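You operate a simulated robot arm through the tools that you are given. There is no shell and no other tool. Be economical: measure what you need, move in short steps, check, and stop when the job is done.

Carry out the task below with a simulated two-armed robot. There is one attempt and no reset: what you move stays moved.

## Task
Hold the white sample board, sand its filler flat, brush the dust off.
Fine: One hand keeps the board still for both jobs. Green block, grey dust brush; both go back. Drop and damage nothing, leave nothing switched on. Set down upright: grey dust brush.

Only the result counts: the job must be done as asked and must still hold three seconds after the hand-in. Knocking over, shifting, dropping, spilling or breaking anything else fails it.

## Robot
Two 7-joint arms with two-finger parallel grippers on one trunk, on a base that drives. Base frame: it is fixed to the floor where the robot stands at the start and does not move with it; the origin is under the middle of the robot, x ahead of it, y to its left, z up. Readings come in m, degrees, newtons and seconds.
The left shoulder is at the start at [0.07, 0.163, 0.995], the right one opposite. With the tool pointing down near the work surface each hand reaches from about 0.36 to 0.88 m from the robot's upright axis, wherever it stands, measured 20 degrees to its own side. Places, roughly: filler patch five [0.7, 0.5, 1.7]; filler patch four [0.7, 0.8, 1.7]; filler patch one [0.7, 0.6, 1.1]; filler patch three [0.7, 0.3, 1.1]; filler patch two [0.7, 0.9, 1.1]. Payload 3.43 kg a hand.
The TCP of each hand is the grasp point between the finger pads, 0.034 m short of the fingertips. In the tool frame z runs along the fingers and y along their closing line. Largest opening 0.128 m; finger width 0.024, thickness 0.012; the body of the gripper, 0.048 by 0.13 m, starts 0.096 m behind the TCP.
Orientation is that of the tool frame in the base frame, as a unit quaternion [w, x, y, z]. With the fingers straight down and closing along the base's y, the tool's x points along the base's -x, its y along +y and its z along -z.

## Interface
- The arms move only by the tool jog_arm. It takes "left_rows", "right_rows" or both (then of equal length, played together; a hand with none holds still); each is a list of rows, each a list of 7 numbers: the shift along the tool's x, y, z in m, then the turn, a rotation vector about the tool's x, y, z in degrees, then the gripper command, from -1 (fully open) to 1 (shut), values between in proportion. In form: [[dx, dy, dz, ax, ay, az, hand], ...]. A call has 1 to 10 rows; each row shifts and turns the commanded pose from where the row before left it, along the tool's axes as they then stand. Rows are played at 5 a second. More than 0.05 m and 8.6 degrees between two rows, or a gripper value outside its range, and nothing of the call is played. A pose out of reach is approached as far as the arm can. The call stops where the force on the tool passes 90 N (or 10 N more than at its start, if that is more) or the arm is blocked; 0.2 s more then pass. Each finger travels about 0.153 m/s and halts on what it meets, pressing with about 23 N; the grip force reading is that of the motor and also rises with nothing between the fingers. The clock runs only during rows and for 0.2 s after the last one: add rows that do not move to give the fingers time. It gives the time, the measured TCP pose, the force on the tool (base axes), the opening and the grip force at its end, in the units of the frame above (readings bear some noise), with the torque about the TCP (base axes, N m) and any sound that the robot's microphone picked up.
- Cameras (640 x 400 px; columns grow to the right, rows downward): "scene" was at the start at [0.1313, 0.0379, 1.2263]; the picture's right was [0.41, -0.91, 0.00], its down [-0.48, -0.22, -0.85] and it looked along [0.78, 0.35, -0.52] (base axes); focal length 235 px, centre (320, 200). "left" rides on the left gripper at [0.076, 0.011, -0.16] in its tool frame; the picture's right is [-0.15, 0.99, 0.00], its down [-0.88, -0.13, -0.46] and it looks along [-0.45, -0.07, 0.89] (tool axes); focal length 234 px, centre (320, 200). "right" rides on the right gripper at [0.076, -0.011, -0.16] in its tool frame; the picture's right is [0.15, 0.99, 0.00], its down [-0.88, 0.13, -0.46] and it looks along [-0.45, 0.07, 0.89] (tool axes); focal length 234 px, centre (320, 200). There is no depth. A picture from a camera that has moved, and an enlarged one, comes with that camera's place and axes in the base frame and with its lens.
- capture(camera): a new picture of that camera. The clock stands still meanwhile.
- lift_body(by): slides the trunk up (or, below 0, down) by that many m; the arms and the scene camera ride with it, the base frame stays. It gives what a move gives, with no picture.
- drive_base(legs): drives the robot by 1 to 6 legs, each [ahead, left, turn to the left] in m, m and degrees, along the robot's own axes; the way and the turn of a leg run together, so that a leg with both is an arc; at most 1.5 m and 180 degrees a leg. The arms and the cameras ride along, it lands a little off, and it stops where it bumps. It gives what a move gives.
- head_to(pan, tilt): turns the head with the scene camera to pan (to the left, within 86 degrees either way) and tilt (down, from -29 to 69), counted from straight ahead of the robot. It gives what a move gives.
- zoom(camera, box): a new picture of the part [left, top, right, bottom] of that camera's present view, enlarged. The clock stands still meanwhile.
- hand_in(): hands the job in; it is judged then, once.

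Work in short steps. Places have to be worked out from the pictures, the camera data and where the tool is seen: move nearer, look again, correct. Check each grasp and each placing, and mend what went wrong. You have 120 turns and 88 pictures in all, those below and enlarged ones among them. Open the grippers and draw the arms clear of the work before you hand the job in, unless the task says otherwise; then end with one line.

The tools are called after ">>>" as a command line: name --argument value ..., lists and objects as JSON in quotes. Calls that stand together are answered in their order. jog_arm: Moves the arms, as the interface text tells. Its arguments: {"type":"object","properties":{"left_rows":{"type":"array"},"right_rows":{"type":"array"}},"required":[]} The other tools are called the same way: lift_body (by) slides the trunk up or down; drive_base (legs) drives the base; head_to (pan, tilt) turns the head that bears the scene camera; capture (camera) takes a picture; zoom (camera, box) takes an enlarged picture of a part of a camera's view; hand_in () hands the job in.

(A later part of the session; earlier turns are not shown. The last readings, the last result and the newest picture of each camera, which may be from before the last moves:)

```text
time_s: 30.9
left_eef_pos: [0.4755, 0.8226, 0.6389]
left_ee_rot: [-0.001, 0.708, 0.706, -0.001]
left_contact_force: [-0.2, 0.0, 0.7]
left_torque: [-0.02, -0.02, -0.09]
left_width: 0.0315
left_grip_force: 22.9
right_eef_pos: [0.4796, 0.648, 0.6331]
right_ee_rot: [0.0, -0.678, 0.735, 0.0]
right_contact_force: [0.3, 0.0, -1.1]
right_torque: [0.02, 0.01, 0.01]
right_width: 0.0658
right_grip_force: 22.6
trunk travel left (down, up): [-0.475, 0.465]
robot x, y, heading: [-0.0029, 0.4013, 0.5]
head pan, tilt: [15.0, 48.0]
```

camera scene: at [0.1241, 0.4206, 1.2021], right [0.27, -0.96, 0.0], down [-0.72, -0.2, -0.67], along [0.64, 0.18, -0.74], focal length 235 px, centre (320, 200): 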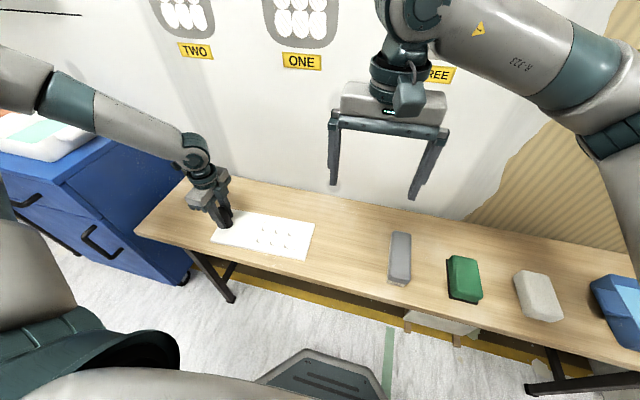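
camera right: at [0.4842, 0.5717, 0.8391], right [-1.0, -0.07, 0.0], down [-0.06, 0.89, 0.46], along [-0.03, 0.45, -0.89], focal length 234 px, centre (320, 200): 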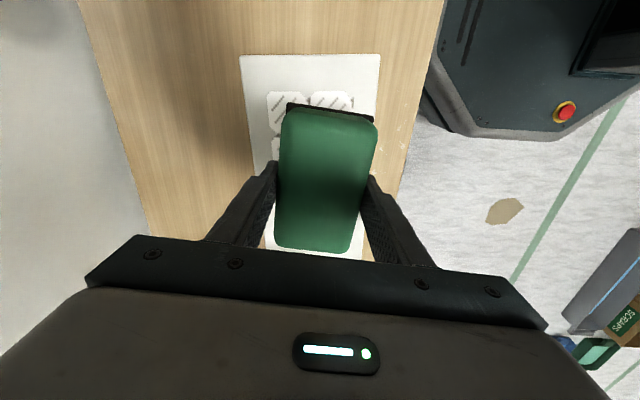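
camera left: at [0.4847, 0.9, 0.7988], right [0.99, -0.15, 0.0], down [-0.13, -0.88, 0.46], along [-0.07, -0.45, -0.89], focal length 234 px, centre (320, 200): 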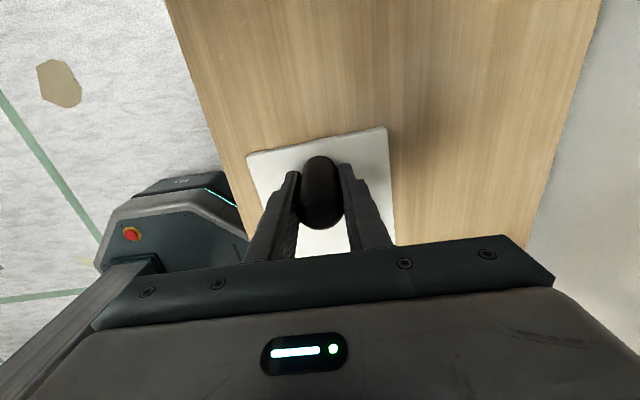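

Still free; commanded z is about .6317. I creep on.

>>> jog_arm --right_rows '[[0, 0, 0.001, 0, 0, 0, 1], [0, 0, 0.001, 0, 0, 0, 1], [0, 0, 0, 0, 0, 0, 1]]'

>>> jog_arm --right_rows '[[0, 0, 0.001, 0, 0, 0, 1], [0, 0, 0.001, 0, 0, 0, 1], [0, 0, 0, 0, 0, 0, 1]]'

>>> zoom --camera "scene" --box '[224, 190, 320, 250]'

```text
time_s: 31.7
left_eef_pos: [0.4751, 0.822, 0.6388]
left_ee_rot: [0.001, 0.708, 0.706, 0.0]
left_contact_force: [-1.7, 0.4, 0.6]
left_torque: [-0.01, 0.0, -0.1]
left_width: 0.0314
left_grip_force: 23.4
right_eef_pos: [0.4782, 0.6478, 0.6292]
right_ee_rot: [0.0, -0.678, 0.735, 0.0]
right_contact_force: [0.2, -0.5, -0.8]
right_torque: [0.0, 0.0, -0.02]
right_width: 0.0658
right_grip_force: 23.3
trunk travel left (down, up): [-0.475, 0.465]
robot x, y, heading: [-0.0026, 0.3976, 0.5]
head pan, tilt: [15.0, 48.0]
```

```text
time_s: 32.5
left_eef_pos: [0.4746, 0.8214, 0.6378]
left_ee_rot: [-0.001, 0.707, 0.707, 0.001]
left_contact_force: [3.1, 2.6, -11.8]
left_torque: [0.4, -0.05, 0.1]
left_width: 0.0316
left_grip_force: 23.5
right_eef_pos: [0.4797, 0.6481, 0.6295]
right_ee_rot: [0.001, -0.678, 0.735, 0.0]
right_contact_force: [-3.3, -4.9, 25.6]
right_torque: [0.02, 0.19, 0.28]
right_width: 0.0658
right_grip_force: 23.4
trunk travel left (down, up): [-0.475, 0.465]
robot x, y, heading: [-0.0037, 0.3983, 0.4]
head pan, tilt: [15.0, 48.0]
```

```text
6.67 times, centred on (272, 220) of scene
camera zoom: at [0.1232, 0.4201, 1.2024], right [0.27, -0.96, 0.0], down [-0.72, -0.2, -0.67], along [0.65, 0.18, -0.74], focal length 1568 px, centre (640, 67)
```

zoom: 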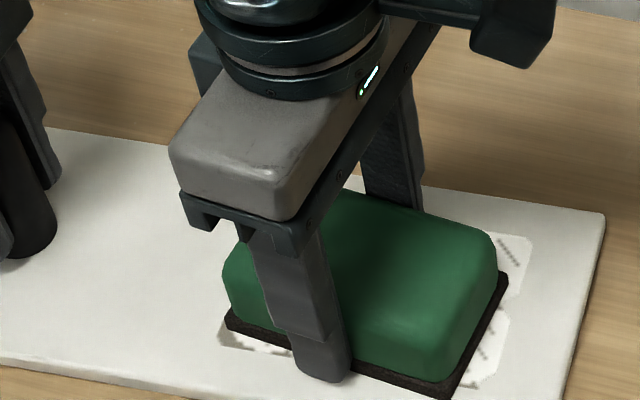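

Contact at about 25 N. I ease off 0.5 mm and do a first stroke loop over the patch.

>>> jog_arm --right_rows '[[0, 0.014, -0.0006, 0, 0, 0, 1], [0.014, 0, 0, 0, 0, 0, 1], [0, -0.018, 0, 0, 0, 0, 1], [0, -0.018, 0, 0, 0, 0, 1], [-0.015, 0, 0, 0, 0, 0, 1], [-0.015, 0, 0, 0, 0, 0, 1], [0, 0.018, 0, 0, 0, 0, 1], [0, 0.018, 0, 0, 0, 0, 1], [0.015, 0, 0, 0, 0, 0, 1], [0, -0.014, 0, 0, 0, 0, 1]]'

>>> zoom --camera "scene" --box '[192, 190, 320, 270]'

```text
time_s: 34.7
left_eef_pos: [0.4734, 0.8208, 0.6397]
left_ee_rot: [0.001, 0.708, 0.706, 0.0]
left_contact_force: [1.7, -6.0, 0.4]
left_torque: [-0.66, 0.61, 0.2]
left_width: 0.0315
left_grip_force: 22.9
right_eef_pos: [0.4587, 0.6291, 0.6285]
right_ee_rot: [0.0, -0.679, 0.734, 0.001]
right_contact_force: [-5.5, 7.3, 9.8]
right_torque: [-0.44, -0.15, -0.15]
right_width: 0.0658
right_grip_force: 22.3
right hand out of reach, approached as far as the arm can: row 4, 5, 6
trunk travel left (down, up): [-0.475, 0.465]
robot x, y, heading: [-0.0036, 0.4001, 0.4]
head pan, tilt: [15.0, 48.0]
```

```text
5.00 times, centred on (256, 230) of scene
camera zoom: at [0.1232, 0.4206, 1.2022], right [0.27, -0.96, 0.0], down [-0.72, -0.2, -0.67], along [0.65, 0.18, -0.74], focal length 1176 px, centre (640, 50)
```

zoom: 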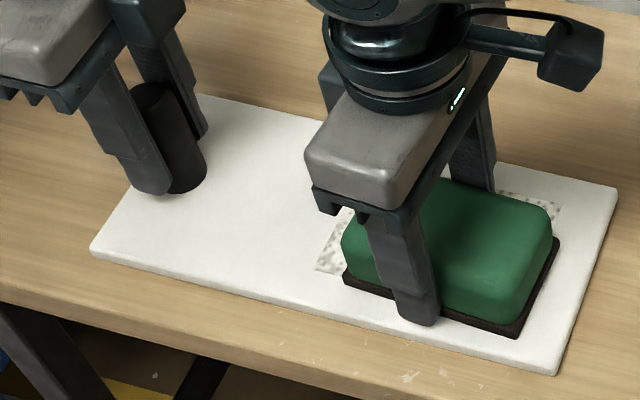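

The filler is already turning to dust, but the wrist limit clipped the far moves. I turn back ~10° for room and continue strokes at ~10 N.

>>> jog_arm --right_rows '[[0, 0, 0, 0, 0, 5.2, 1], [0, 0, 0, 0, 0, 5.2, 1], [-0.0256, -0.018, 0, 0, 0, 0, 1], [-0.0057, -0.0213, 0, 0, 0, 0, 1], [-0.0222, 0.006, 0, 0, 0, 0, 1], [0.0057, 0.0213, 0, 0, 0, 0, 1], [0.0057, 0.0213, 0, 0, 0, 0, 1], [0.0203, -0.0055, 0, 0, 0, 0, 1], [0.0203, -0.0055, 0, 0, 0, 0, 1], [-0.0057, -0.0213, 0, 0, 0, 0, 1]]'

>>> zoom --camera "scene" --box '[192, 190, 320, 270]'

```text
time_s: 36.9
left_eef_pos: [0.4745, 0.8225, 0.6384]
left_ee_rot: [0.001, 0.707, 0.707, 0.001]
left_contact_force: [2.7, -1.9, 1.9]
left_torque: [-0.44, 0.27, 0.23]
left_width: 0.0315
left_grip_force: 23.1
right_eef_pos: [0.4829, 0.6273, 0.6287]
right_ee_rot: [-0.001, -0.609, 0.793, 0.001]
right_contact_force: [-5.2, -0.5, 5.0]
right_torque: [0.15, -0.09, 0.14]
right_width: 0.0655
right_grip_force: 23.4
trunk travel left (down, up): [-0.475, 0.465]
robot x, y, heading: [-0.001, 0.3981, 0.3]
head pan, tilt: [15.0, 48.0]
```

```text
5.00 times, centred on (256, 230) of scene
camera zoom: at [0.1233, 0.4202, 1.2021], right [0.27, -0.96, 0.0], down [-0.72, -0.2, -0.67], along [0.65, 0.18, -0.74], focal length 1176 px, centre (640, 50)
```

zoom: 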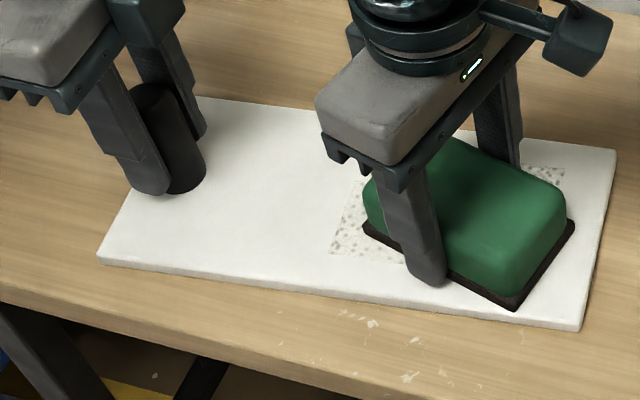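

The x-strokes have slightly swung the board (~3.5°) about the round handle; I'll use y-strokes from now on. I lift to inspect the sanding state.

>>> jog_arm --right_rows '[[0, 0, -0.02, 0, 0, 0, 1], [0, 0, -0.04, 0, 0, 0, 1], [0.0, 0, -0.03, 0, 0, 0, 1], [0.04, 0, 0, 0, 0, 0, 1], [0.04, 0, 0, 0, 0, 0, 1], [0, 0, 0, 0, 0, 0, 1]]'

>>> zoom --camera "scene" --box '[192, 190, 320, 270]'

>>> zoom --camera "right" --box '[220, 60, 420, 260]'

```text
time_s: 38.3
left_eef_pos: [0.4742, 0.8213, 0.6393]
left_ee_rot: [0.0, 0.708, 0.706, 0.001]
left_contact_force: [-1.3, -2.2, 5.6]
left_torque: [0.23, 0.01, 0.04]
left_width: 0.0314
left_grip_force: 23.4
right_eef_pos: [0.4627, 0.5521, 0.7191]
right_ee_rot: [0.001, -0.608, 0.794, -0.001]
right_contact_force: [0.2, 0.4, -1.8]
right_torque: [0.0, -0.01, -0.01]
right_width: 0.0656
right_grip_force: 23.1
trunk travel left (down, up): [-0.475, 0.465]
robot x, y, heading: [-0.0005, 0.398, 0.6]
head pan, tilt: [15.0, 48.0]
```

```text
5.00 times, centred on (256, 230) of scene
camera zoom: at [0.1237, 0.4203, 1.2022], right [0.27, -0.96, 0.0], down [-0.72, -0.2, -0.67], along [0.65, 0.18, -0.74], focal length 1176 px, centre (640, 50)
```

zoom: 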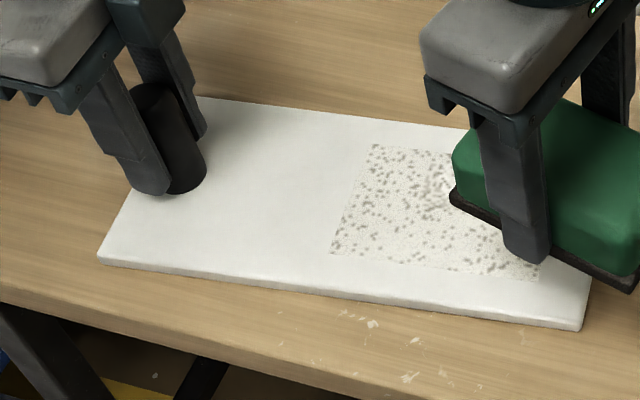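

```text
2.00 times, centred on (320, 160) of right
camera zoom: at [0.4536, 0.4762, 0.8777], right [-0.99, 0.11, 0.0], down [0.1, 0.88, 0.46], along [0.05, 0.45, -0.89], focal length 468 px, centre (320, 280)
```

zoom: 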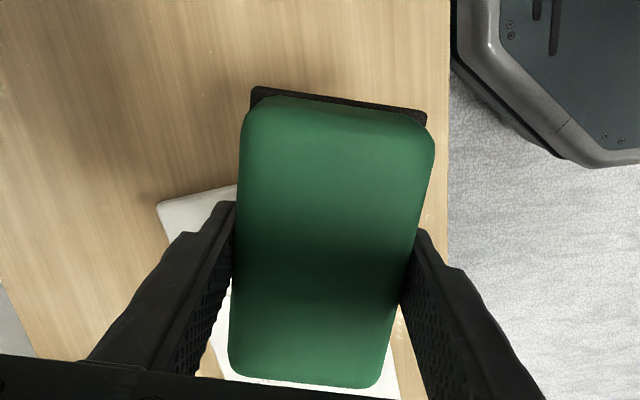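

The patch is now dust-speckled; one spot near the centre may remain raised. I draw the hand farther off and zoom.

>>> jog_arm --right_rows '[[0.045, 0, 0, 0, 0, 0, 1], [0.045, 0, 0, 0, 0, 0, 1], [0.03, 0, 0, 0, 0, 0, 1], [0, 0, 0, 0, 0, 0, 1]]'

>>> zoom --camera "scene" --box '[224, 195, 320, 255]'

```text
time_s: 39.3
left_eef_pos: [0.4749, 0.822, 0.6388]
left_ee_rot: [0.0, 0.708, 0.706, 0.0]
left_contact_force: [-0.8, -1.2, 4.6]
left_torque: [0.27, -0.02, 0.01]
left_width: 0.0313
left_grip_force: 22.3
right_eef_pos: [0.4307, 0.4353, 0.719]
right_ee_rot: [-0.001, -0.608, 0.794, 0.0]
right_contact_force: [-0.3, -0.5, -1.3]
right_torque: [0.03, 0.01, -0.01]
right_width: 0.0657
right_grip_force: 22.7
trunk travel left (down, up): [-0.475, 0.465]
robot x, y, heading: [0.0064, 0.3988, 0.4]
head pan, tilt: [15.0, 48.0]
```

```text
6.67 times, centred on (272, 225) of scene
camera zoom: at [0.1238, 0.4202, 1.2021], right [0.27, -0.96, 0.0], down [-0.72, -0.2, -0.67], along [0.65, 0.18, -0.74], focal length 1568 px, centre (640, 33)
```

zoom: 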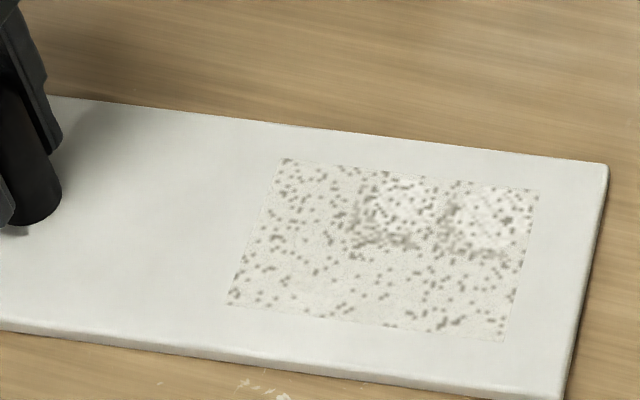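

Two pads at the back (around x .515, y .60–.65) remain faintly. First I turn the left hand by 3.7° to bring the board back to its original heading, then check.

>>> jog_arm --left_rows '[[0, 0, 0, 0, 0, 1.2, 1], [0, 0, 0, 0, 0, 1.2, 1], [0, 0, 0, 0, 0, 1.3, 1], [0, 0, 0, 0, 0, 0, 1]]'

>>> zoom --camera "scene" --box '[192, 190, 320, 270]'

```text
time_s: 40.3
left_eef_pos: [0.4746, 0.8223, 0.639]
left_ee_rot: [0.001, 0.731, 0.682, 0.0]
left_contact_force: [-1.2, -0.9, 7.0]
left_torque: [-0.12, 0.07, 0.17]
left_width: 0.0314
left_grip_force: 22.9
right_eef_pos: [0.4311, 0.4349, 0.7187]
right_ee_rot: [-0.001, -0.608, 0.794, 0.0]
right_contact_force: [0.0, -0.6, -0.7]
right_torque: [0.0, 0.0, 0.03]
right_width: 0.0658
right_grip_force: 22.8
trunk travel left (down, up): [-0.475, 0.465]
robot x, y, heading: [-0.0029, 0.3961, 0.7]
head pan, tilt: [15.0, 48.0]
```

```text
5.00 times, centred on (256, 230) of scene
camera zoom: at [0.1237, 0.4201, 1.2022], right [0.27, -0.96, 0.0], down [-0.72, -0.2, -0.67], along [0.65, 0.18, -0.74], focal length 1176 px, centre (640, 50)
```

zoom: 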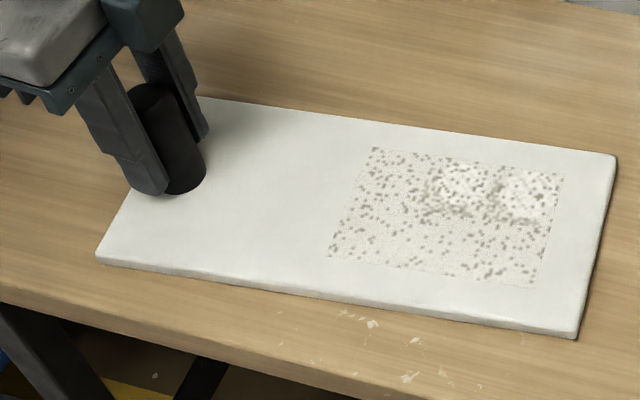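

Board turned partly back; good enough (~2° off). Now the right hand returns over the two remaining pads at (.505,.625) and descends to the same pressing height.

>>> jog_arm --right_rows '[[-0.0405, -0.0044, 0, 0, 0, 0, 1], [-0.0405, -0.0044, 0, 0, 0, 0, 1], [-0.0405, -0.0044, 0, 0, 0, 0, 1], [-0.0405, -0.0044, 0, 0, 0, 0, 1], [-0.0405, -0.0044, 0, 0, 0, 0, 1], [0, 0, 0.04, 0, 0, 0, 1], [0, 0, 0.03, 0, 0, 0, 1], [0, 0, 0.015, 0, 0, 0, 1], [0, 0, 0.005, 0, 0, 0, 1], [0, 0, 0.0005, 0, 0, 0, 1]]'

```text
time_s: 42.5
left_eef_pos: [0.4747, 0.822, 0.6391]
left_ee_rot: [0.0, 0.731, 0.683, 0.001]
left_contact_force: [2.7, -0.9, 0.7]
left_torque: [0.24, 0.1, 0.07]
left_width: 0.0315
left_grip_force: 22.7
right_eef_pos: [0.5046, 0.6259, 0.6289]
right_ee_rot: [0.001, -0.609, 0.793, 0.0]
right_contact_force: [-1.8, -0.4, 7.3]
right_torque: [-0.36, 0.01, 0.03]
right_width: 0.0661
right_grip_force: 23.4
trunk travel left (down, up): [-0.475, 0.465]
robot x, y, heading: [0.001, 0.3986, 0.2]
head pan, tilt: [15.0, 48.0]
```

Contact at ~9 N. I stroke along y only.

>>> jog_arm --right_rows '[[0.024, -0.0065, 0.0003, 0, 0, 0, 1], [-0.024, 0.0065, 0, 0, 0, 0, 1], [-0.024, 0.0065, 0, 0, 0, 0, 1], [0.024, -0.0065, 0, 0, 0, 0, 1], [0.024, -0.0065, 0, 0, 0, 0, 1], [-0.024, 0.0065, 0, 0, 0, 0, 1], [-0.024, 0.0065, 0, 0, 0, 0, 1], [0.024, -0.0065, 0, 0, 0, 0, 1], [0.024, -0.0065, 0, 0, 0, 0, 1], [-0.024, 0.0065, 0, 0, 0, 0, 1]]'

>>> jog_arm --right_rows '[[0, 0, -0.02, 0, 0, 0, 1], [0, 0, -0.04, 0, 0, 0, 1], [0, 0, -0.03, 0, 0, 0, 1], [0.048, 0, 0, 0, 0, 0, 1], [0.048, 0, 0, 0, 0, 0, 1], [0.048, 0, 0, 0, 0, 0, 1], [0.048, 0, 0, 0, 0, 0, 1], [0, 0, 0, 0, 0, 0, 1]]'

>>> zoom --camera "scene" --box '[208, 195, 320, 265]'

```text
time_s: 44.7
left_eef_pos: [0.4737, 0.8234, 0.6397]
left_ee_rot: [-0.002, 0.73, 0.684, 0.002]
left_contact_force: [-1.4, 17.7, -0.2]
left_torque: [-0.49, -0.03, -0.05]
left_width: 0.0315
left_grip_force: 23.3
right_eef_pos: [0.5062, 0.6209, 0.6285]
right_ee_rot: [-0.001, -0.607, 0.795, -0.003]
right_contact_force: [0.0, -20.9, 26.3]
right_torque: [-0.46, 0.35, 0.28]
right_width: 0.0659
right_grip_force: 22.9
trunk travel left (down, up): [-0.475, 0.465]
robot x, y, heading: [0.0006, 0.4013, 0.6]
head pan, tilt: [15.0, 48.0]
```

```text
time_s: 46.5
left_eef_pos: [0.4748, 0.822, 0.6401]
left_ee_rot: [0.0, 0.73, 0.683, 0.0]
left_contact_force: [0.5, -0.9, 11.2]
left_torque: [0.38, -0.04, 0.11]
left_width: 0.0312
left_grip_force: 22.9
right_eef_pos: [0.4551, 0.4387, 0.7171]
right_ee_rot: [0.001, -0.609, 0.793, 0.0]
right_contact_force: [-0.6, -0.2, -0.8]
right_torque: [-0.01, 0.01, 0.0]
right_width: 0.0656
right_grip_force: 23.0
trunk travel left (down, up): [-0.475, 0.465]
robot x, y, heading: [-0.0026, 0.3971, 0.4]
head pan, tilt: [15.0, 48.0]
```

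```text
5.71 times, centred on (264, 230) of scene
camera zoom: at [0.1233, 0.4198, 1.2022], right [0.27, -0.96, 0.0], down [-0.72, -0.2, -0.67], along [0.65, 0.18, -0.74], focal length 1344 px, centre (640, 29)
```

zoom: 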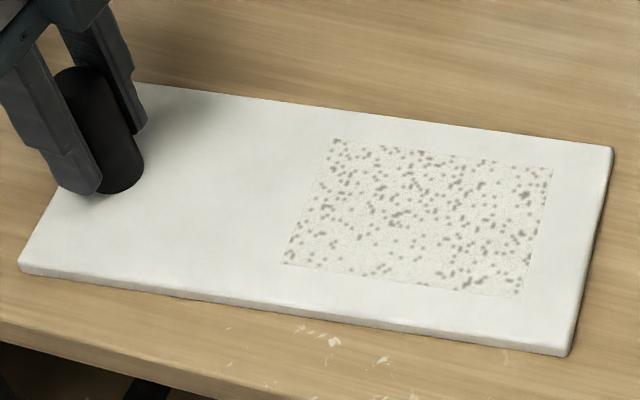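

The filler is flat everywhere; only dust remains. Now I turn the block back to its original heading and carry it home.

>>> jog_arm --right_rows '[[0, 0, 0, 0, 0, 8.32, 1], [0, 0, 0, 0, 0, 8.32, 1], [0, 0, 0, 0, 0, 8.32, 1], [0, 0, 0, 0, 0, 8.32, 1], [0, 0, 0, 0, 0, 8.32, 1], [0, 0, 0, 0, 0, 8.32, 1], [0, 0, 0, 0, 0, 8.32, 1], [0, 0, 0, 0, 0, 8.32, 1], [0, 0, 0, 0, 0, 8.32, 1], [0, 0, 0, 0, 0, 0, 1]]'

>>> jog_arm --right_rows '[[-0.0045, -0.045, 0, 0, 0, 0, 1], [-0.0045, -0.045, 0, 0, 0, 0, 1], [-0.0045, -0.045, 0, 0, 0, 0, 1], [-0.0045, -0.045, 0, 0, 0, 0, 1], [-0.0045, -0.045, 0, 0, 0, 0, 1], [-0.0045, -0.045, 0, 0, 0, 0, 1], [0, -0.045, 0, 0, 0, 0, 1], [0, 0, 0, 0, 0, 0, 1]]'

```text
time_s: 48.7
left_eef_pos: [0.4749, 0.8221, 0.6388]
left_ee_rot: [0.0, 0.731, 0.682, 0.001]
left_contact_force: [-0.9, -0.5, 12.2]
left_torque: [0.16, 0.14, -0.01]
left_width: 0.0311
left_grip_force: 22.5
right_eef_pos: [0.456, 0.4396, 0.7166]
right_ee_rot: [-0.001, 0.0, 1.0, 0.001]
right_contact_force: [-0.5, -0.1, -0.7]
right_torque: [0.01, 0.01, -0.01]
right_width: 0.0656
right_grip_force: 23.2
trunk travel left (down, up): [-0.475, 0.465]
robot x, y, heading: [-0.0025, 0.3993, 0.2]
head pan, tilt: [15.0, 48.0]
```

```text
time_s: 50.5
left_eef_pos: [0.4746, 0.821, 0.6386]
left_ee_rot: [0.0, 0.731, 0.682, 0.0]
left_contact_force: [-2.0, -1.4, 7.7]
left_torque: [0.33, 0.01, 0.12]
left_width: 0.0313
left_grip_force: 22.9
right_eef_pos: [0.4835, 0.1245, 0.7164]
right_ee_rot: [-0.001, -0.002, 1.0, 0.0]
right_contact_force: [-0.6, -0.3, -0.8]
right_torque: [-0.01, 0.01, -0.03]
right_width: 0.0658
right_grip_force: 22.7
trunk travel left (down, up): [-0.475, 0.465]
robot x, y, heading: [-0.0013, 0.3983, 0.4]
head pan, tilt: [15.0, 48.0]
```

Over its home; I lower to ~4 mm above the table and look.

>>> jog_arm --right_rows '[[0.001, 0, 0.03, 0, 0, 0, 1], [0, 0, 0.03, 0, 0, 0, 1], [0, 0, 0.025, 0, 0, 0, 1], [0, 0, 0.01, 0, 0, 0, 1], [0, 0, 0, 0, 0, 0, 1]]'

>>> zoom --camera "scene" --box '[400, 220, 528, 300]'

```text
time_s: 51.7
left_eef_pos: [0.4742, 0.821, 0.6387]
left_ee_rot: [-0.001, 0.731, 0.683, 0.0]
left_contact_force: [-3.7, -1.7, 8.4]
left_torque: [0.06, 0.14, 0.02]
left_width: 0.0314
left_grip_force: 23.1
right_eef_pos: [0.4821, 0.1248, 0.6233]
right_ee_rot: [0.0, -0.001, 1.0, 0.0]
right_contact_force: [0.3, -0.5, -1.2]
right_torque: [-0.01, -0.01, -0.05]
right_width: 0.0657
right_grip_force: 23.4
trunk travel left (down, up): [-0.475, 0.465]
robot x, y, heading: [-0.0017, 0.3962, 0.4]
head pan, tilt: [15.0, 48.0]
```

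```text
5.00 times, centred on (464, 260) of scene
camera zoom: at [0.1234, 0.4197, 1.2022], right [0.27, -0.96, 0.0], down [-0.72, -0.2, -0.67], along [0.65, 0.18, -0.74], focal length 1176 px, centre (-400, -100)
```

zoom: 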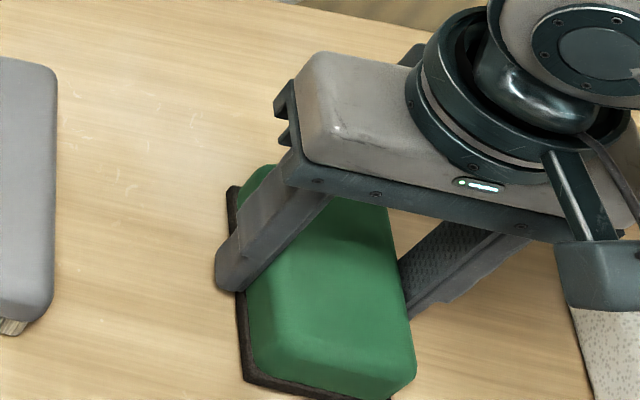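

Looks level. I lower until light contact is felt.

>>> jog_arm --right_rows '[[0, 0, 0.002, 0, 0, 0, 1], [0, 0, 0.002, 0, 0, 0, 1], [0, 0, 0.001, 0, 0, 0, 1], [0, 0, 0, 0, 0, 0, 1]]'

>>> jog_arm --right_rows '[[0, 0, 0.001, 0, 0, 0, 1], [0, 0, 0, 0, 0, 0, 1]]'

```text
time_s: 52.7
left_eef_pos: [0.4757, 0.8226, 0.6381]
left_ee_rot: [0.0, 0.731, 0.683, 0.0]
left_contact_force: [-3.1, -0.9, 7.0]
left_torque: [0.04, 0.13, -0.05]
left_width: 0.0312
left_grip_force: 22.8
right_eef_pos: [0.4834, 0.1246, 0.6168]
right_ee_rot: [0.0, -0.002, 1.0, -0.001]
right_contact_force: [-1.0, 0.4, -1.1]
right_torque: [0.01, 0.0, 0.02]
right_width: 0.0657
right_grip_force: 23.0
trunk travel left (down, up): [-0.475, 0.465]
robot x, y, heading: [-0.0001, 0.3973, 0.3]
head pan, tilt: [15.0, 48.0]
```

```text
time_s: 53.3
left_eef_pos: [0.474, 0.8217, 0.6397]
left_ee_rot: [-0.001, 0.731, 0.683, 0.0]
left_contact_force: [-2.1, -1.1, 7.6]
left_torque: [0.0, 0.17, -0.04]
left_width: 0.0314
left_grip_force: 23.1
right_eef_pos: [0.4831, 0.1249, 0.6163]
right_ee_rot: [0.0, 0.0, 1.0, 0.0]
right_contact_force: [-0.4, 0.8, -1.3]
right_torque: [0.02, 0.02, 0.02]
right_width: 0.0657
right_grip_force: 22.7
trunk travel left (down, up): [-0.475, 0.465]
robot x, y, heading: [-0.0024, 0.3998, 0.7]
head pan, tilt: [15.0, 48.0]
```

No contact yet; one more small step down.

>>> jog_arm --right_rows '[[0, 0, 0.001, 0, 0, 0, 1], [0, 0, 0, 0, 0, 0, 1]]'

>>> zoom --camera "scene" --box '[420, 240, 500, 310]'

```text
time_s: 53.9
left_eef_pos: [0.4743, 0.8215, 0.6384]
left_ee_rot: [0.0, 0.731, 0.683, 0.0]
left_contact_force: [0.3, -1.7, 6.2]
left_torque: [0.21, 0.16, 0.03]
left_width: 0.0313
left_grip_force: 22.8
right_eef_pos: [0.4816, 0.1245, 0.617]
right_ee_rot: [0.002, -0.001, 1.0, 0.0]
right_contact_force: [-1.3, 0.3, 5.7]
right_torque: [-0.21, 0.38, -0.09]
right_width: 0.0658
right_grip_force: 22.9
trunk travel left (down, up): [-0.475, 0.465]
robot x, y, heading: [-0.001, 0.3992, 0.2]
head pan, tilt: [15.0, 48.0]
```

```text
5.71 times, centred on (460, 275) of scene
camera zoom: at [0.1233, 0.4202, 1.2023], right [0.27, -0.96, 0.0], down [-0.72, -0.2, -0.67], along [0.65, 0.18, -0.74], focal length 1344 px, centre (-480, -229)
```

zoom: 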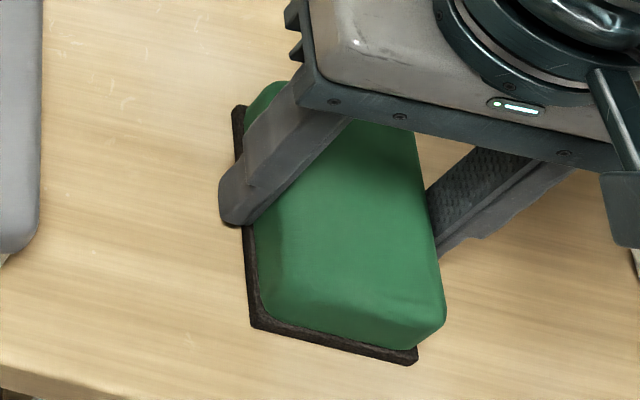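

On the table (contact ~7 N). Release slowly and rise.

>>> jog_arm --right_rows '[[0, 0, 0, 0, 0, 0, 0.0], [0, 0, 0, 0, 0, 0, -0.2], [0, 0, 0, 0, 0, 0, -0.6], [0, 0, 0, 0, 0, 0, -1], [0, 0, 0, 0, 0, 0, -1], [0, 0, -0.03, 0, 0, 0, -1], [0, 0, -0.04, 0, 0, 0, -1], [0, 0, -0.04, 0, 0, 0, -1], [0, 0, 0, 0, 0, 0, -1]]'

>>> capture --camera "right"

```text
time_s: 55.9
left_eef_pos: [0.475, 0.8221, 0.6392]
left_ee_rot: [-0.001, 0.731, 0.683, 0.0]
left_contact_force: [-0.4, 0.3, 7.5]
left_torque: [0.19, 0.09, 0.0]
left_width: 0.0313
left_grip_force: 22.6
right_eef_pos: [0.4832, 0.1238, 0.7272]
right_ee_rot: [0.0, -0.001, 1.0, 0.0]
right_contact_force: [0.4, 0.1, -0.4]
right_torque: [0.02, -0.04, 0.01]
right_width: 0.1283
right_grip_force: 0.0
trunk travel left (down, up): [-0.475, 0.465]
robot x, y, heading: [-0.0015, 0.399, 0.8]
head pan, tilt: [15.0, 48.0]
```

```text
44 pictures are left
camera right: at [0.4066, 0.1137, 0.8857], right [-0.15, 0.99, 0.0], down [0.88, 0.13, 0.46], along [0.45, 0.07, -0.89], focal length 234 px, centre (320, 200)
```

right: 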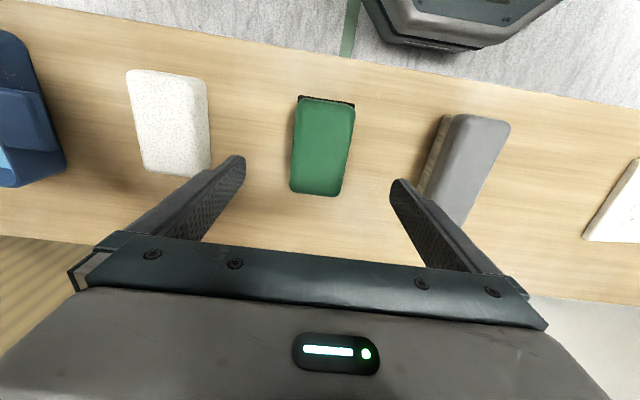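

Green block is back in place. Now over the brush, estimated centre (.487,.293).

>>> jog_arm --right_rows '[[-0.001, 0.0425, 0, 0, 0, 0, -1], [-0.001, 0.0425, 0, 0, 0, 0, -1], [-0.001, 0.0425, 0, 0, 0, 0, -1], [-0.001, 0.0425, 0, 0, 0, 0, -1], [0, 0, 0, 0, 0, 0, -1]]'

>>> capture --camera "right"

>>> zoom --camera "scene" --box '[350, 210, 446, 300]'

```text
time_s: 57.1
left_eef_pos: [0.4752, 0.822, 0.6386]
left_ee_rot: [-0.001, 0.731, 0.683, 0.001]
left_contact_force: [-3.4, -2.1, 8.4]
left_torque: [0.32, 0.15, 0.03]
left_width: 0.0312
left_grip_force: 22.7
right_eef_pos: [0.4863, 0.2944, 0.7258]
right_ee_rot: [0.0, 0.0, 1.0, 0.0]
right_contact_force: [0.6, -0.1, 0.2]
right_torque: [0.0, -0.01, 0.0]
right_width: 0.1281
right_grip_force: 0.0
trunk travel left (down, up): [-0.475, 0.465]
robot x, y, heading: [-0.0034, 0.399, 0.6]
head pan, tilt: [15.0, 48.0]
```

```text
43 pictures are left
camera right: at [0.4104, 0.2831, 0.885], right [-0.15, 0.99, 0.0], down [0.88, 0.13, 0.46], along [0.45, 0.07, -0.89], focal length 234 px, centre (320, 200)
```

right: 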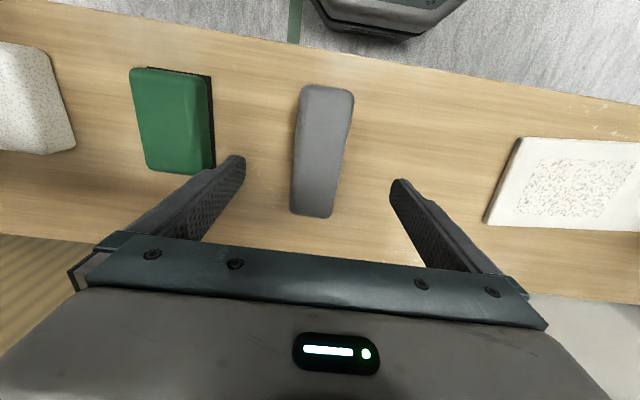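

```text
4.44 times, centred on (398, 255) of scene
camera zoom: at [0.1235, 0.4198, 1.2022], right [0.27, -0.96, 0.0], down [-0.72, -0.2, -0.67], along [0.65, 0.18, -0.74], focal length 1046 px, centre (-27, -44)
```

zoom: 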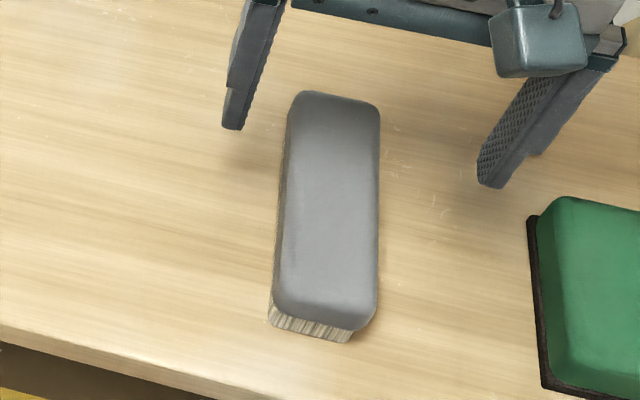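

Brush: centre (.488,.294), about .145×.05, top ≈.635, bristles below ≈.60. I descend to TCP z≈.626 and close on the body.

>>> jog_arm --right_rows '[[-0.001, 0, 0.04, 0, 0, 0, -1], [0, 0, 0.03, 0, 0, 0, -1], [0, 0, 0.02, 0, 0, 0, -1], [0, 0, 0.01, 0, 0, 0, -1], [0, 0, 0, 0, 0, 0, -1]]'

>>> jog_arm --right_rows '[[0, 0, 0, 0, 0, 0, -0.4], [0, 0, 0, 0, 0, 0, 0.0], [0, 0, 0, 0, 0, 0, 0.2], [0, 0, 0, 0, 0, 0, 0.5], [0, 0, 0, 0, 0, 0, 1], [0, 0, 0, 0, 0, 0, 1]]'

>>> jog_arm --right_rows '[[0, 0, -0.004, 0, 0, 0, 1], [0, 0, -0.006, 0, 0, 0, 1], [0, 0, -0.01, 0, 0, 0, 1], [0, 0, 0, 0, 0, 0, 1]]'

>>> zoom --camera "scene" --box '[350, 210, 446, 300]'

```text
time_s: 58.3
left_eef_pos: [0.4732, 0.8211, 0.6389]
left_ee_rot: [0.0, 0.731, 0.683, 0.001]
left_contact_force: [-1.2, 0.0, 6.9]
left_torque: [0.35, 0.09, 0.05]
left_width: 0.0313
left_grip_force: 23.1
right_eef_pos: [0.488, 0.2955, 0.6252]
right_ee_rot: [0.001, 0.0, 1.0, 0.0]
right_contact_force: [-0.2, 0.5, 0.6]
right_torque: [-0.05, 0.02, 0.02]
right_width: 0.128
right_grip_force: 0.2
trunk travel left (down, up): [-0.475, 0.465]
robot x, y, heading: [-0.0023, 0.4006, 0.2]
head pan, tilt: [15.0, 48.0]
```

```text
time_s: 59.7
left_eef_pos: [0.4741, 0.8223, 0.6395]
left_ee_rot: [0.0, 0.731, 0.682, 0.0]
left_contact_force: [0.0, 0.6, 6.8]
left_torque: [0.03, 0.09, 0.01]
left_width: 0.0316
left_grip_force: 23.4
right_eef_pos: [0.4881, 0.2955, 0.6252]
right_ee_rot: [0.001, -0.001, 1.0, -0.001]
right_contact_force: [0.6, -0.3, -0.5]
right_torque: [0.02, -0.03, -0.01]
right_width: 0.0558
right_grip_force: 23.0
trunk travel left (down, up): [-0.475, 0.465]
robot x, y, heading: [-0.007, 0.4002, 0.3]
head pan, tilt: [15.0, 48.0]
```

```text
time_s: 60.7
left_eef_pos: [0.4752, 0.8226, 0.6388]
left_ee_rot: [0.001, 0.731, 0.683, 0.0]
left_contact_force: [0.2, 0.3, 9.3]
left_torque: [-0.08, 0.07, 0.01]
left_width: 0.0317
left_grip_force: 23.3
right_eef_pos: [0.4866, 0.2943, 0.6457]
right_ee_rot: [-0.001, -0.001, 1.0, 0.001]
right_contact_force: [0.3, 0.3, -2.1]
right_torque: [0.02, 0.01, -0.02]
right_width: 0.0559
right_grip_force: 22.9
trunk travel left (down, up): [-0.475, 0.465]
robot x, y, heading: [-0.0013, 0.3967, 0.3]
head pan, tilt: [15.0, 48.0]
```

```text
4.44 times, centred on (398, 255) of scene
camera zoom: at [0.1237, 0.42, 1.2022], right [0.27, -0.96, 0.0], down [-0.72, -0.2, -0.67], along [0.65, 0.18, -0.74], focal length 1046 px, centre (-27, -44)
```

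zoom: 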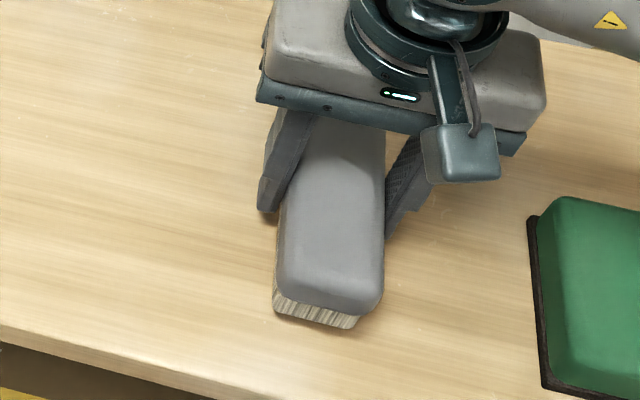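

Brush held (55.8 mm, ~2 N weight); its home TCP is (.488,.2955,.625). I lift, move clear, and turn −75° as for sanding.

>>> jog_arm --right_rows '[[0, 0, -0.03, 0, 0, 0, 1], [0, 0, -0.045, 0, 0, 0, 1], [0.01, 0.045, 0, 0, 0, 0, 1], [0.01, 0.045, 0, 0, 0, 0, 1], [0.01, 0.045, 0, 0, 0, 0, 1]]'

>>> jog_arm --right_rows '[[0, 0, 0, 0, 0, -8.3, 1], [0, 0, 0, 0, 0, -8.3, 1], [0, 0, 0, 0, 0, -8.3, 1], [0, 0, 0, 0, 0, -8.3, 1], [0, 0, 0, 0, 0, -8.3, 1], [0, 0, 0, 0, 0, -8.3, 1], [0, 0, 0, 0, 0, -8.3, 1], [0, 0, 0, 0, 0, -8.3, 1], [0, 0, 0, 0, 0, -8.3, 1], [0, 0, 0, 0, 0, 0, 1]]'

```text
time_s: 61.9
left_eef_pos: [0.475, 0.8213, 0.639]
left_ee_rot: [0.0, 0.731, 0.682, 0.0]
left_contact_force: [-1.8, -1.9, 5.8]
left_torque: [0.23, 0.14, 0.04]
left_width: 0.0312
left_grip_force: 23.0
right_eef_pos: [0.4557, 0.4308, 0.7217]
right_ee_rot: [0.001, 0.0, 1.0, -0.001]
right_contact_force: [-0.2, -0.3, -1.8]
right_torque: [0.02, -0.03, -0.02]
right_width: 0.0557
right_grip_force: 22.9
trunk travel left (down, up): [-0.475, 0.465]
robot x, y, heading: [-0.0015, 0.401, 0.3]
head pan, tilt: [15.0, 48.0]
```

```text
time_s: 64.1
left_eef_pos: [0.4749, 0.8221, 0.6386]
left_ee_rot: [0.0, 0.73, 0.683, 0.001]
left_contact_force: [0.6, -1.7, 7.0]
left_torque: [0.26, 0.05, 0.0]
left_width: 0.0312
left_grip_force: 22.7
right_eef_pos: [0.4577, 0.4292, 0.7225]
right_ee_rot: [0.001, -0.608, 0.794, 0.0]
right_contact_force: [-0.6, 0.3, -1.4]
right_torque: [0.03, 0.0, -0.01]
right_width: 0.0558
right_grip_force: 23.1
trunk travel left (down, up): [-0.475, 0.465]
robot x, y, heading: [-0.0015, 0.3983, 0.4]
head pan, tilt: [15.0, 48.0]
```

Now over the patch (centre ≈(.491,.645)); I start at its front half (.468,.649) and descend to just above contact.

>>> jog_arm --right_rows '[[-0.043, 0.0096, 0, 0, 0, 0, 1], [-0.043, 0.0096, 0, 0, 0, 0, 1], [-0.043, 0.0096, 0, 0, 0, 0, 1], [-0.043, 0.0096, 0, 0, 0, 0, 1], [-0.043, 0.0096, 0, 0, 0, 0, 1], [0, 0, 0.04, 0, 0, 0, 1], [0, 0, 0.03, 0, 0, 0, 1], [0, 0, 0.012, 0, 0, 0, 1], [0, 0, 0, 0, 0, 0, 1]]'

>>> zoom --camera "scene" --box '[192, 180, 336, 270]'

>>> jog_arm --right_rows '[[0, 0, 0.002, 0, 0, 0, 1], [0, 0, 0.001, 0, 0, 0, 1], [0, 0, 0, 0, 0, 0, 1]]'

```text
time_s: 66.1
left_eef_pos: [0.4751, 0.8215, 0.638]
left_ee_rot: [0.0, 0.731, 0.682, 0.0]
left_contact_force: [0.6, -0.3, 5.9]
left_torque: [0.3, 0.01, 0.02]
left_width: 0.0313
left_grip_force: 23.2
right_eef_pos: [0.467, 0.6504, 0.6382]
right_ee_rot: [0.001, -0.607, 0.795, 0.001]
right_contact_force: [0.2, -0.3, -2.6]
right_torque: [0.0, 0.04, -0.01]
right_width: 0.0557
right_grip_force: 22.9
trunk travel left (down, up): [-0.475, 0.465]
robot x, y, heading: [-0.0029, 0.396, 0.4]
head pan, tilt: [15.0, 48.0]
```

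```text
4.44 times, centred on (264, 225) of scene
camera zoom: at [0.1239, 0.4201, 1.2021], right [0.27, -0.96, 0.0], down [-0.72, -0.2, -0.67], along [0.65, 0.18, -0.74], focal length 1046 px, centre (569, 89)
```

zoom: 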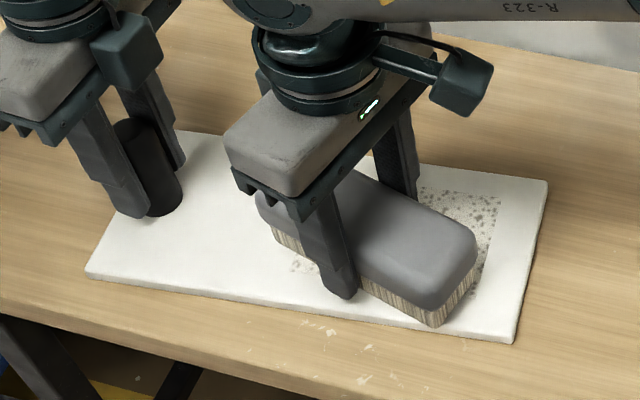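

```text
time_s: 66.9
left_eef_pos: [0.4739, 0.8215, 0.6398]
left_ee_rot: [-0.001, 0.73, 0.683, 0.001]
left_contact_force: [4.8, 1.4, -5.7]
left_torque: [0.01, -0.11, 0.35]
left_width: 0.0313
left_grip_force: 23.0
right_eef_pos: [0.4673, 0.6504, 0.6371]
right_ee_rot: [0.001, -0.608, 0.794, 0.0]
right_contact_force: [-1.2, -4.6, 23.0]
right_torque: [0.0, 0.03, 0.09]
right_width: 0.0561
right_grip_force: 23.3
trunk travel left (down, up): [-0.475, 0.465]
robot x, y, heading: [0.0011, 0.401, 0.4]
head pan, tilt: [15.0, 48.0]
```

Contact at ~25 N is more than a brush needs; I ease off 1.4 mm and sweep along y in three lanes.

>>> jog_arm --right_rows '[[0, 0, -0.0014, 0, 0, 0, 1], [-0.0242, 0.0065, 0, 0, 0, 0, 1], [0.029, -0.0078, 0, 0, 0, 0, 1], [0.029, -0.0078, 0, 0, 0, 0, 1], [-0.0057, -0.0213, 0, 0, 0, 0, 1], [-0.029, 0.0078, 0, 0, 0, 0, 1], [-0.029, 0.0078, 0, 0, 0, 0, 1], [-0.0057, -0.0213, 0, 0, 0, 0, 1], [0.029, -0.0078, 0, 0, 0, 0, 1], [0.029, -0.0078, 0, 0, 0, 0, 1]]'

>>> zoom --camera "scene" --box '[192, 180, 336, 270]'

```text
time_s: 69.1
left_eef_pos: [0.4743, 0.8216, 0.6396]
left_ee_rot: [-0.001, 0.731, 0.683, 0.0]
left_contact_force: [0.1, -2.6, 6.4]
left_torque: [0.24, 0.06, 0.11]
left_width: 0.0316
left_grip_force: 23.2
right_eef_pos: [0.5119, 0.6142, 0.6381]
right_ee_rot: [-0.001, -0.607, 0.794, 0.0]
right_contact_force: [0.5, -0.1, -1.8]
right_torque: [0.02, 0.0, 0.0]
right_width: 0.0557
right_grip_force: 22.9
trunk travel left (down, up): [-0.475, 0.465]
robot x, y, heading: [-0.0028, 0.3974, 0.1]
head pan, tilt: [15.0, 48.0]
```

```text
4.44 times, centred on (264, 225) of scene
camera zoom: at [0.1241, 0.4199, 1.2021], right [0.27, -0.96, 0.0], down [-0.72, -0.2, -0.67], along [0.64, 0.18, -0.74], focal length 1046 px, centre (569, 89)
```

zoom: 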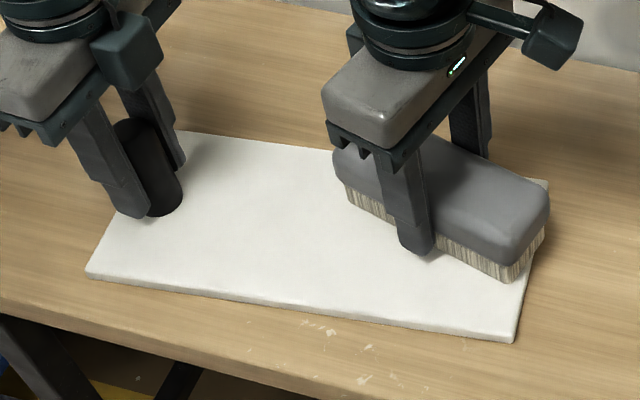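

Dust is gone where visible. I lift off and draw back to inspect the whole patch.

>>> jog_arm --right_rows '[[0, 0, -0.04, 0, 0, 0, 1], [0, 0, -0.044, 0, 0, 0, 1], [0.048, 0, 0, 0, 0, 0, 1], [0.048, 0, 0, 0, 0, 0, 1], [0.048, 0, 0, 0, 0, 0, 1], [0.04, 0, 0, 0, 0, 0, 1], [0, 0, 0, 0, 0, 0, 1]]'

>>> zoom --camera "scene" --box '[208, 195, 320, 265]'

```text
time_s: 70.7
left_eef_pos: [0.475, 0.8215, 0.6394]
left_ee_rot: [0.0, 0.73, 0.683, 0.0]
left_contact_force: [-0.3, -2.2, 4.9]
left_torque: [0.23, -0.07, 0.02]
left_width: 0.0313
left_grip_force: 23.1
right_eef_pos: [0.4638, 0.4372, 0.721]
right_ee_rot: [0.0, -0.607, 0.794, 0.0]
right_contact_force: [0.3, -0.9, -1.5]
right_torque: [0.0, 0.01, 0.03]
right_width: 0.0557
right_grip_force: 23.2
trunk travel left (down, up): [-0.475, 0.465]
robot x, y, heading: [-0.0012, 0.3986, 0.6]
head pan, tilt: [15.0, 48.0]
```

```text
5.71 times, centred on (264, 230) of scene
camera zoom: at [0.1238, 0.4203, 1.2022], right [0.27, -0.96, 0.0], down [-0.72, -0.2, -0.67], along [0.65, 0.18, -0.74], focal length 1344 px, centre (640, 29)
```

zoom: 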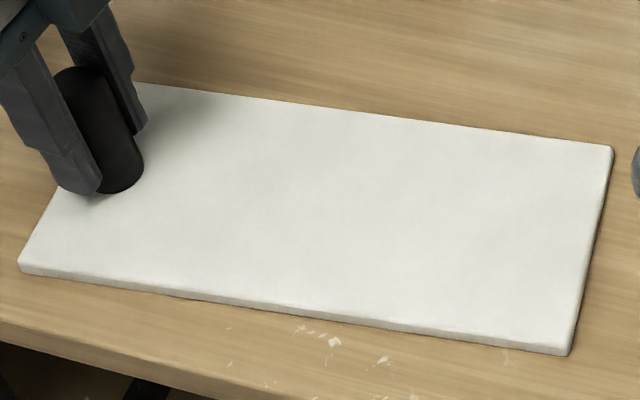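

The board is clean and flat. Now the brush goes home: turn back, then move over (.488,.2955).

>>> jog_arm --right_rows '[[0, 0, 0, 0, 0, 8.3, 1], [0, 0, 0, 0, 0, 8.3, 1], [0, 0, 0, 0, 0, 8.3, 1], [0, 0, 0, 0, 0, 8.3, 1], [0, 0, 0, 0, 0, 8.3, 1], [0, 0, 0, 0, 0, 8.3, 1], [0, 0, 0, 0, 0, 8.3, 1], [0, 0, 0, 0, 0, 8.3, 1], [0, 0, 0, 0, 0, 8.3, 1], [0, 0, 0, 0, 0, 0, 1]]'

>>> jog_arm --right_rows '[[-0.008, -0.047, 0, 0, 0, 0, 1], [-0.008, -0.047, 0, 0, 0, 0, 1], [-0.008, -0.047, 0, 0, 0, 0, 1], [0, 0, 0.03, 0, 0, 0, 1], [0, 0, 0.03, 0, 0, 0, 1], [0, 0, 0.02, 0, 0, 0, 1], [0, 0, 0.01, 0, 0, 0, 1], [0, 0, 0, 0, 0, 0, 1]]'

>>> zoom --camera "scene" --box '[350, 210, 446, 300]'

```text
time_s: 72.9
left_eef_pos: [0.4749, 0.8219, 0.6394]
left_ee_rot: [0.0, 0.731, 0.683, -0.001]
left_contact_force: [-1.9, -0.8, 4.5]
left_torque: [0.18, 0.05, 0.01]
left_width: 0.0311
left_grip_force: 22.9
right_eef_pos: [0.4616, 0.4378, 0.7217]
right_ee_rot: [0.0, 0.0, 1.0, 0.0]
right_contact_force: [-0.7, -0.2, -1.5]
right_torque: [0.05, 0.02, -0.01]
right_width: 0.0556
right_grip_force: 23.0
trunk travel left (down, up): [-0.475, 0.465]
robot x, y, heading: [-0.001, 0.4006, 0.5]
head pan, tilt: [15.0, 48.0]
```

```text
time_s: 74.7
left_eef_pos: [0.4753, 0.8229, 0.6392]
left_ee_rot: [0.0, 0.731, 0.682, 0.0]
left_contact_force: [-0.7, 0.4, 3.9]
left_torque: [0.32, 0.05, 0.02]
left_width: 0.0316
left_grip_force: 23.1
right_eef_pos: [0.4865, 0.2969, 0.6319]
right_ee_rot: [-0.001, -0.001, 1.0, 0.001]
right_contact_force: [0.9, 0.0, -2.4]
right_torque: [0.0, 0.01, -0.01]
right_width: 0.0558
right_grip_force: 22.8
trunk travel left (down, up): [-0.475, 0.465]
robot x, y, heading: [-0.0012, 0.3981, 0.5]
head pan, tilt: [15.0, 48.0]
```

```text
4.44 times, centred on (398, 255) of scene
camera zoom: at [0.1239, 0.4202, 1.2021], right [0.27, -0.96, 0.0], down [-0.72, -0.2, -0.67], along [0.65, 0.18, -0.74], focal length 1046 px, centre (-27, -44)
```

zoom: 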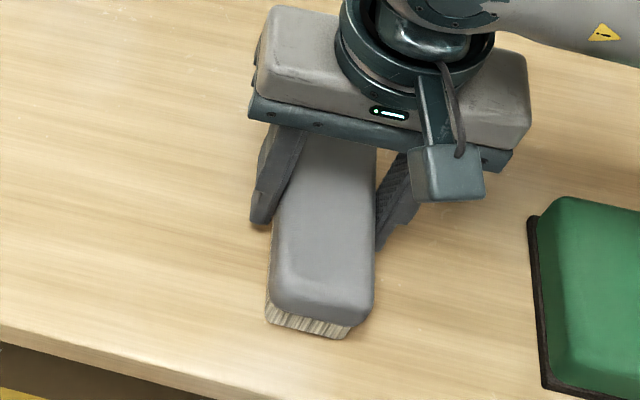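

The brush is upright above its spot; I lower in small steps until contact.

>>> jog_arm --right_rows '[[0, -0.001, 0.003, 0, 0, 0, 1], [0, 0, 0.002, 0, 0, 0, 1], [0, 0, 0.0005, 0, 0, 0, 1], [0, 0, 0, 0, 0, 0, 1]]'

>>> jog_arm --right_rows '[[0, 0, 0.001, 0, 0, 0, 1], [0, 0, 0, 0, 0, 0, 1]]'

```text
time_s: 75.7
left_eef_pos: [0.474, 0.8222, 0.639]
left_ee_rot: [0.0, 0.731, 0.683, 0.0]
left_contact_force: [-1.7, 0.8, 3.9]
left_torque: [0.2, 0.05, 0.05]
left_width: 0.0311
left_grip_force: 22.8
right_eef_pos: [0.4862, 0.2952, 0.6247]
right_ee_rot: [0.0, -0.001, 1.0, 0.0]
right_contact_force: [0.1, -0.9, -2.1]
right_torque: [0.0, 0.0, -0.01]
right_width: 0.0558
right_grip_force: 22.6
trunk travel left (down, up): [-0.475, 0.465]
robot x, y, heading: [-0.0014, 0.3997, 0.5]
head pan, tilt: [15.0, 48.0]
```

```text
time_s: 76.3
left_eef_pos: [0.4749, 0.8221, 0.6395]
left_ee_rot: [0.0, 0.731, 0.683, 0.0]
left_contact_force: [-0.7, -0.3, -0.4]
left_torque: [0.2, 0.1, 0.03]
left_width: 0.0314
left_grip_force: 23.0
right_eef_pos: [0.4861, 0.2947, 0.6252]
right_ee_rot: [0.0, -0.001, 1.0, 0.001]
right_contact_force: [-2.1, -1.0, 8.5]
right_torque: [-0.16, 0.27, 0.01]
right_width: 0.0558
right_grip_force: 23.2
trunk travel left (down, up): [-0.475, 0.465]
robot x, y, heading: [-0.0039, 0.3967, 0.1]
head pan, tilt: [15.0, 48.0]
```

Brush stands on the table (8.5 N). I release and rise.

>>> jog_arm --right_rows '[[0, 0, 0, 0, 0, 0, 0.1], [0, 0, 0, 0, 0, 0, -0.1], [0, 0, 0, 0, 0, 0, -0.5], [0, 0, 0, 0, 0, 0, -1], [0, 0, 0, 0, 0, 0, -1], [0, 0, -0.03, 0, 0, 0, -1], [0, 0, -0.045, 0, 0, 0, -1], [0, 0, -0.045, 0, 0, 0, -1], [0, 0, -0.045, 0, 0, 0, -1], [0, 0, 0, 0, 0, 0, -1]]'

>>> capture --camera "scene"

>>> capture --camera "left"

```text
time_s: 78.5
left_eef_pos: [0.4751, 0.8219, 0.639]
left_ee_rot: [-0.001, 0.73, 0.683, 0.0]
left_contact_force: [0.8, -1.1, 2.1]
left_torque: [0.11, 0.04, 0.04]
left_width: 0.0311
left_grip_force: 23.0
right_eef_pos: [0.4869, 0.296, 0.7901]
right_ee_rot: [0.001, 0.0, 1.0, -0.001]
right_contact_force: [0.4, -0.4, -0.3]
right_torque: [-0.03, -0.01, 0.02]
right_width: 0.128
right_grip_force: 0.1
trunk travel left (down, up): [-0.475, 0.465]
robot x, y, heading: [0.0038, 0.398, 0.3]
head pan, tilt: [15.0, 48.0]
```

```text
36 pictures are left
camera scene: at [0.124, 0.4203, 1.2021], right [0.27, -0.96, 0.0], down [-0.72, -0.2, -0.67], along [0.65, 0.18, -0.74], focal length 235 px, centre (320, 200)
```

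scene: 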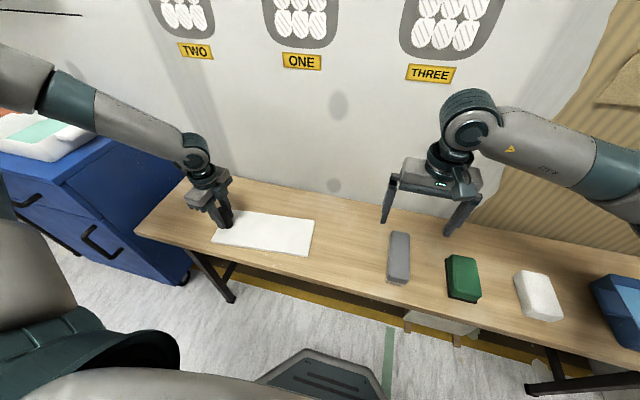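

```text
35 pictures are left
camera left: at [0.4895, 0.8989, 0.7987], right [0.98, -0.21, 0.0], down [-0.19, -0.87, 0.46], along [-0.1, -0.45, -0.89], focal length 234 px, centre (320, 200)
```

left: 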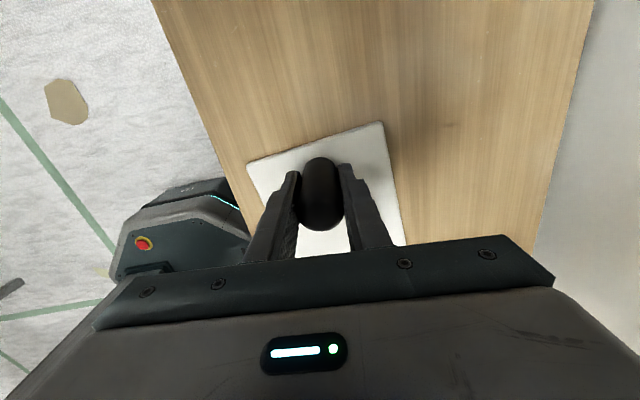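

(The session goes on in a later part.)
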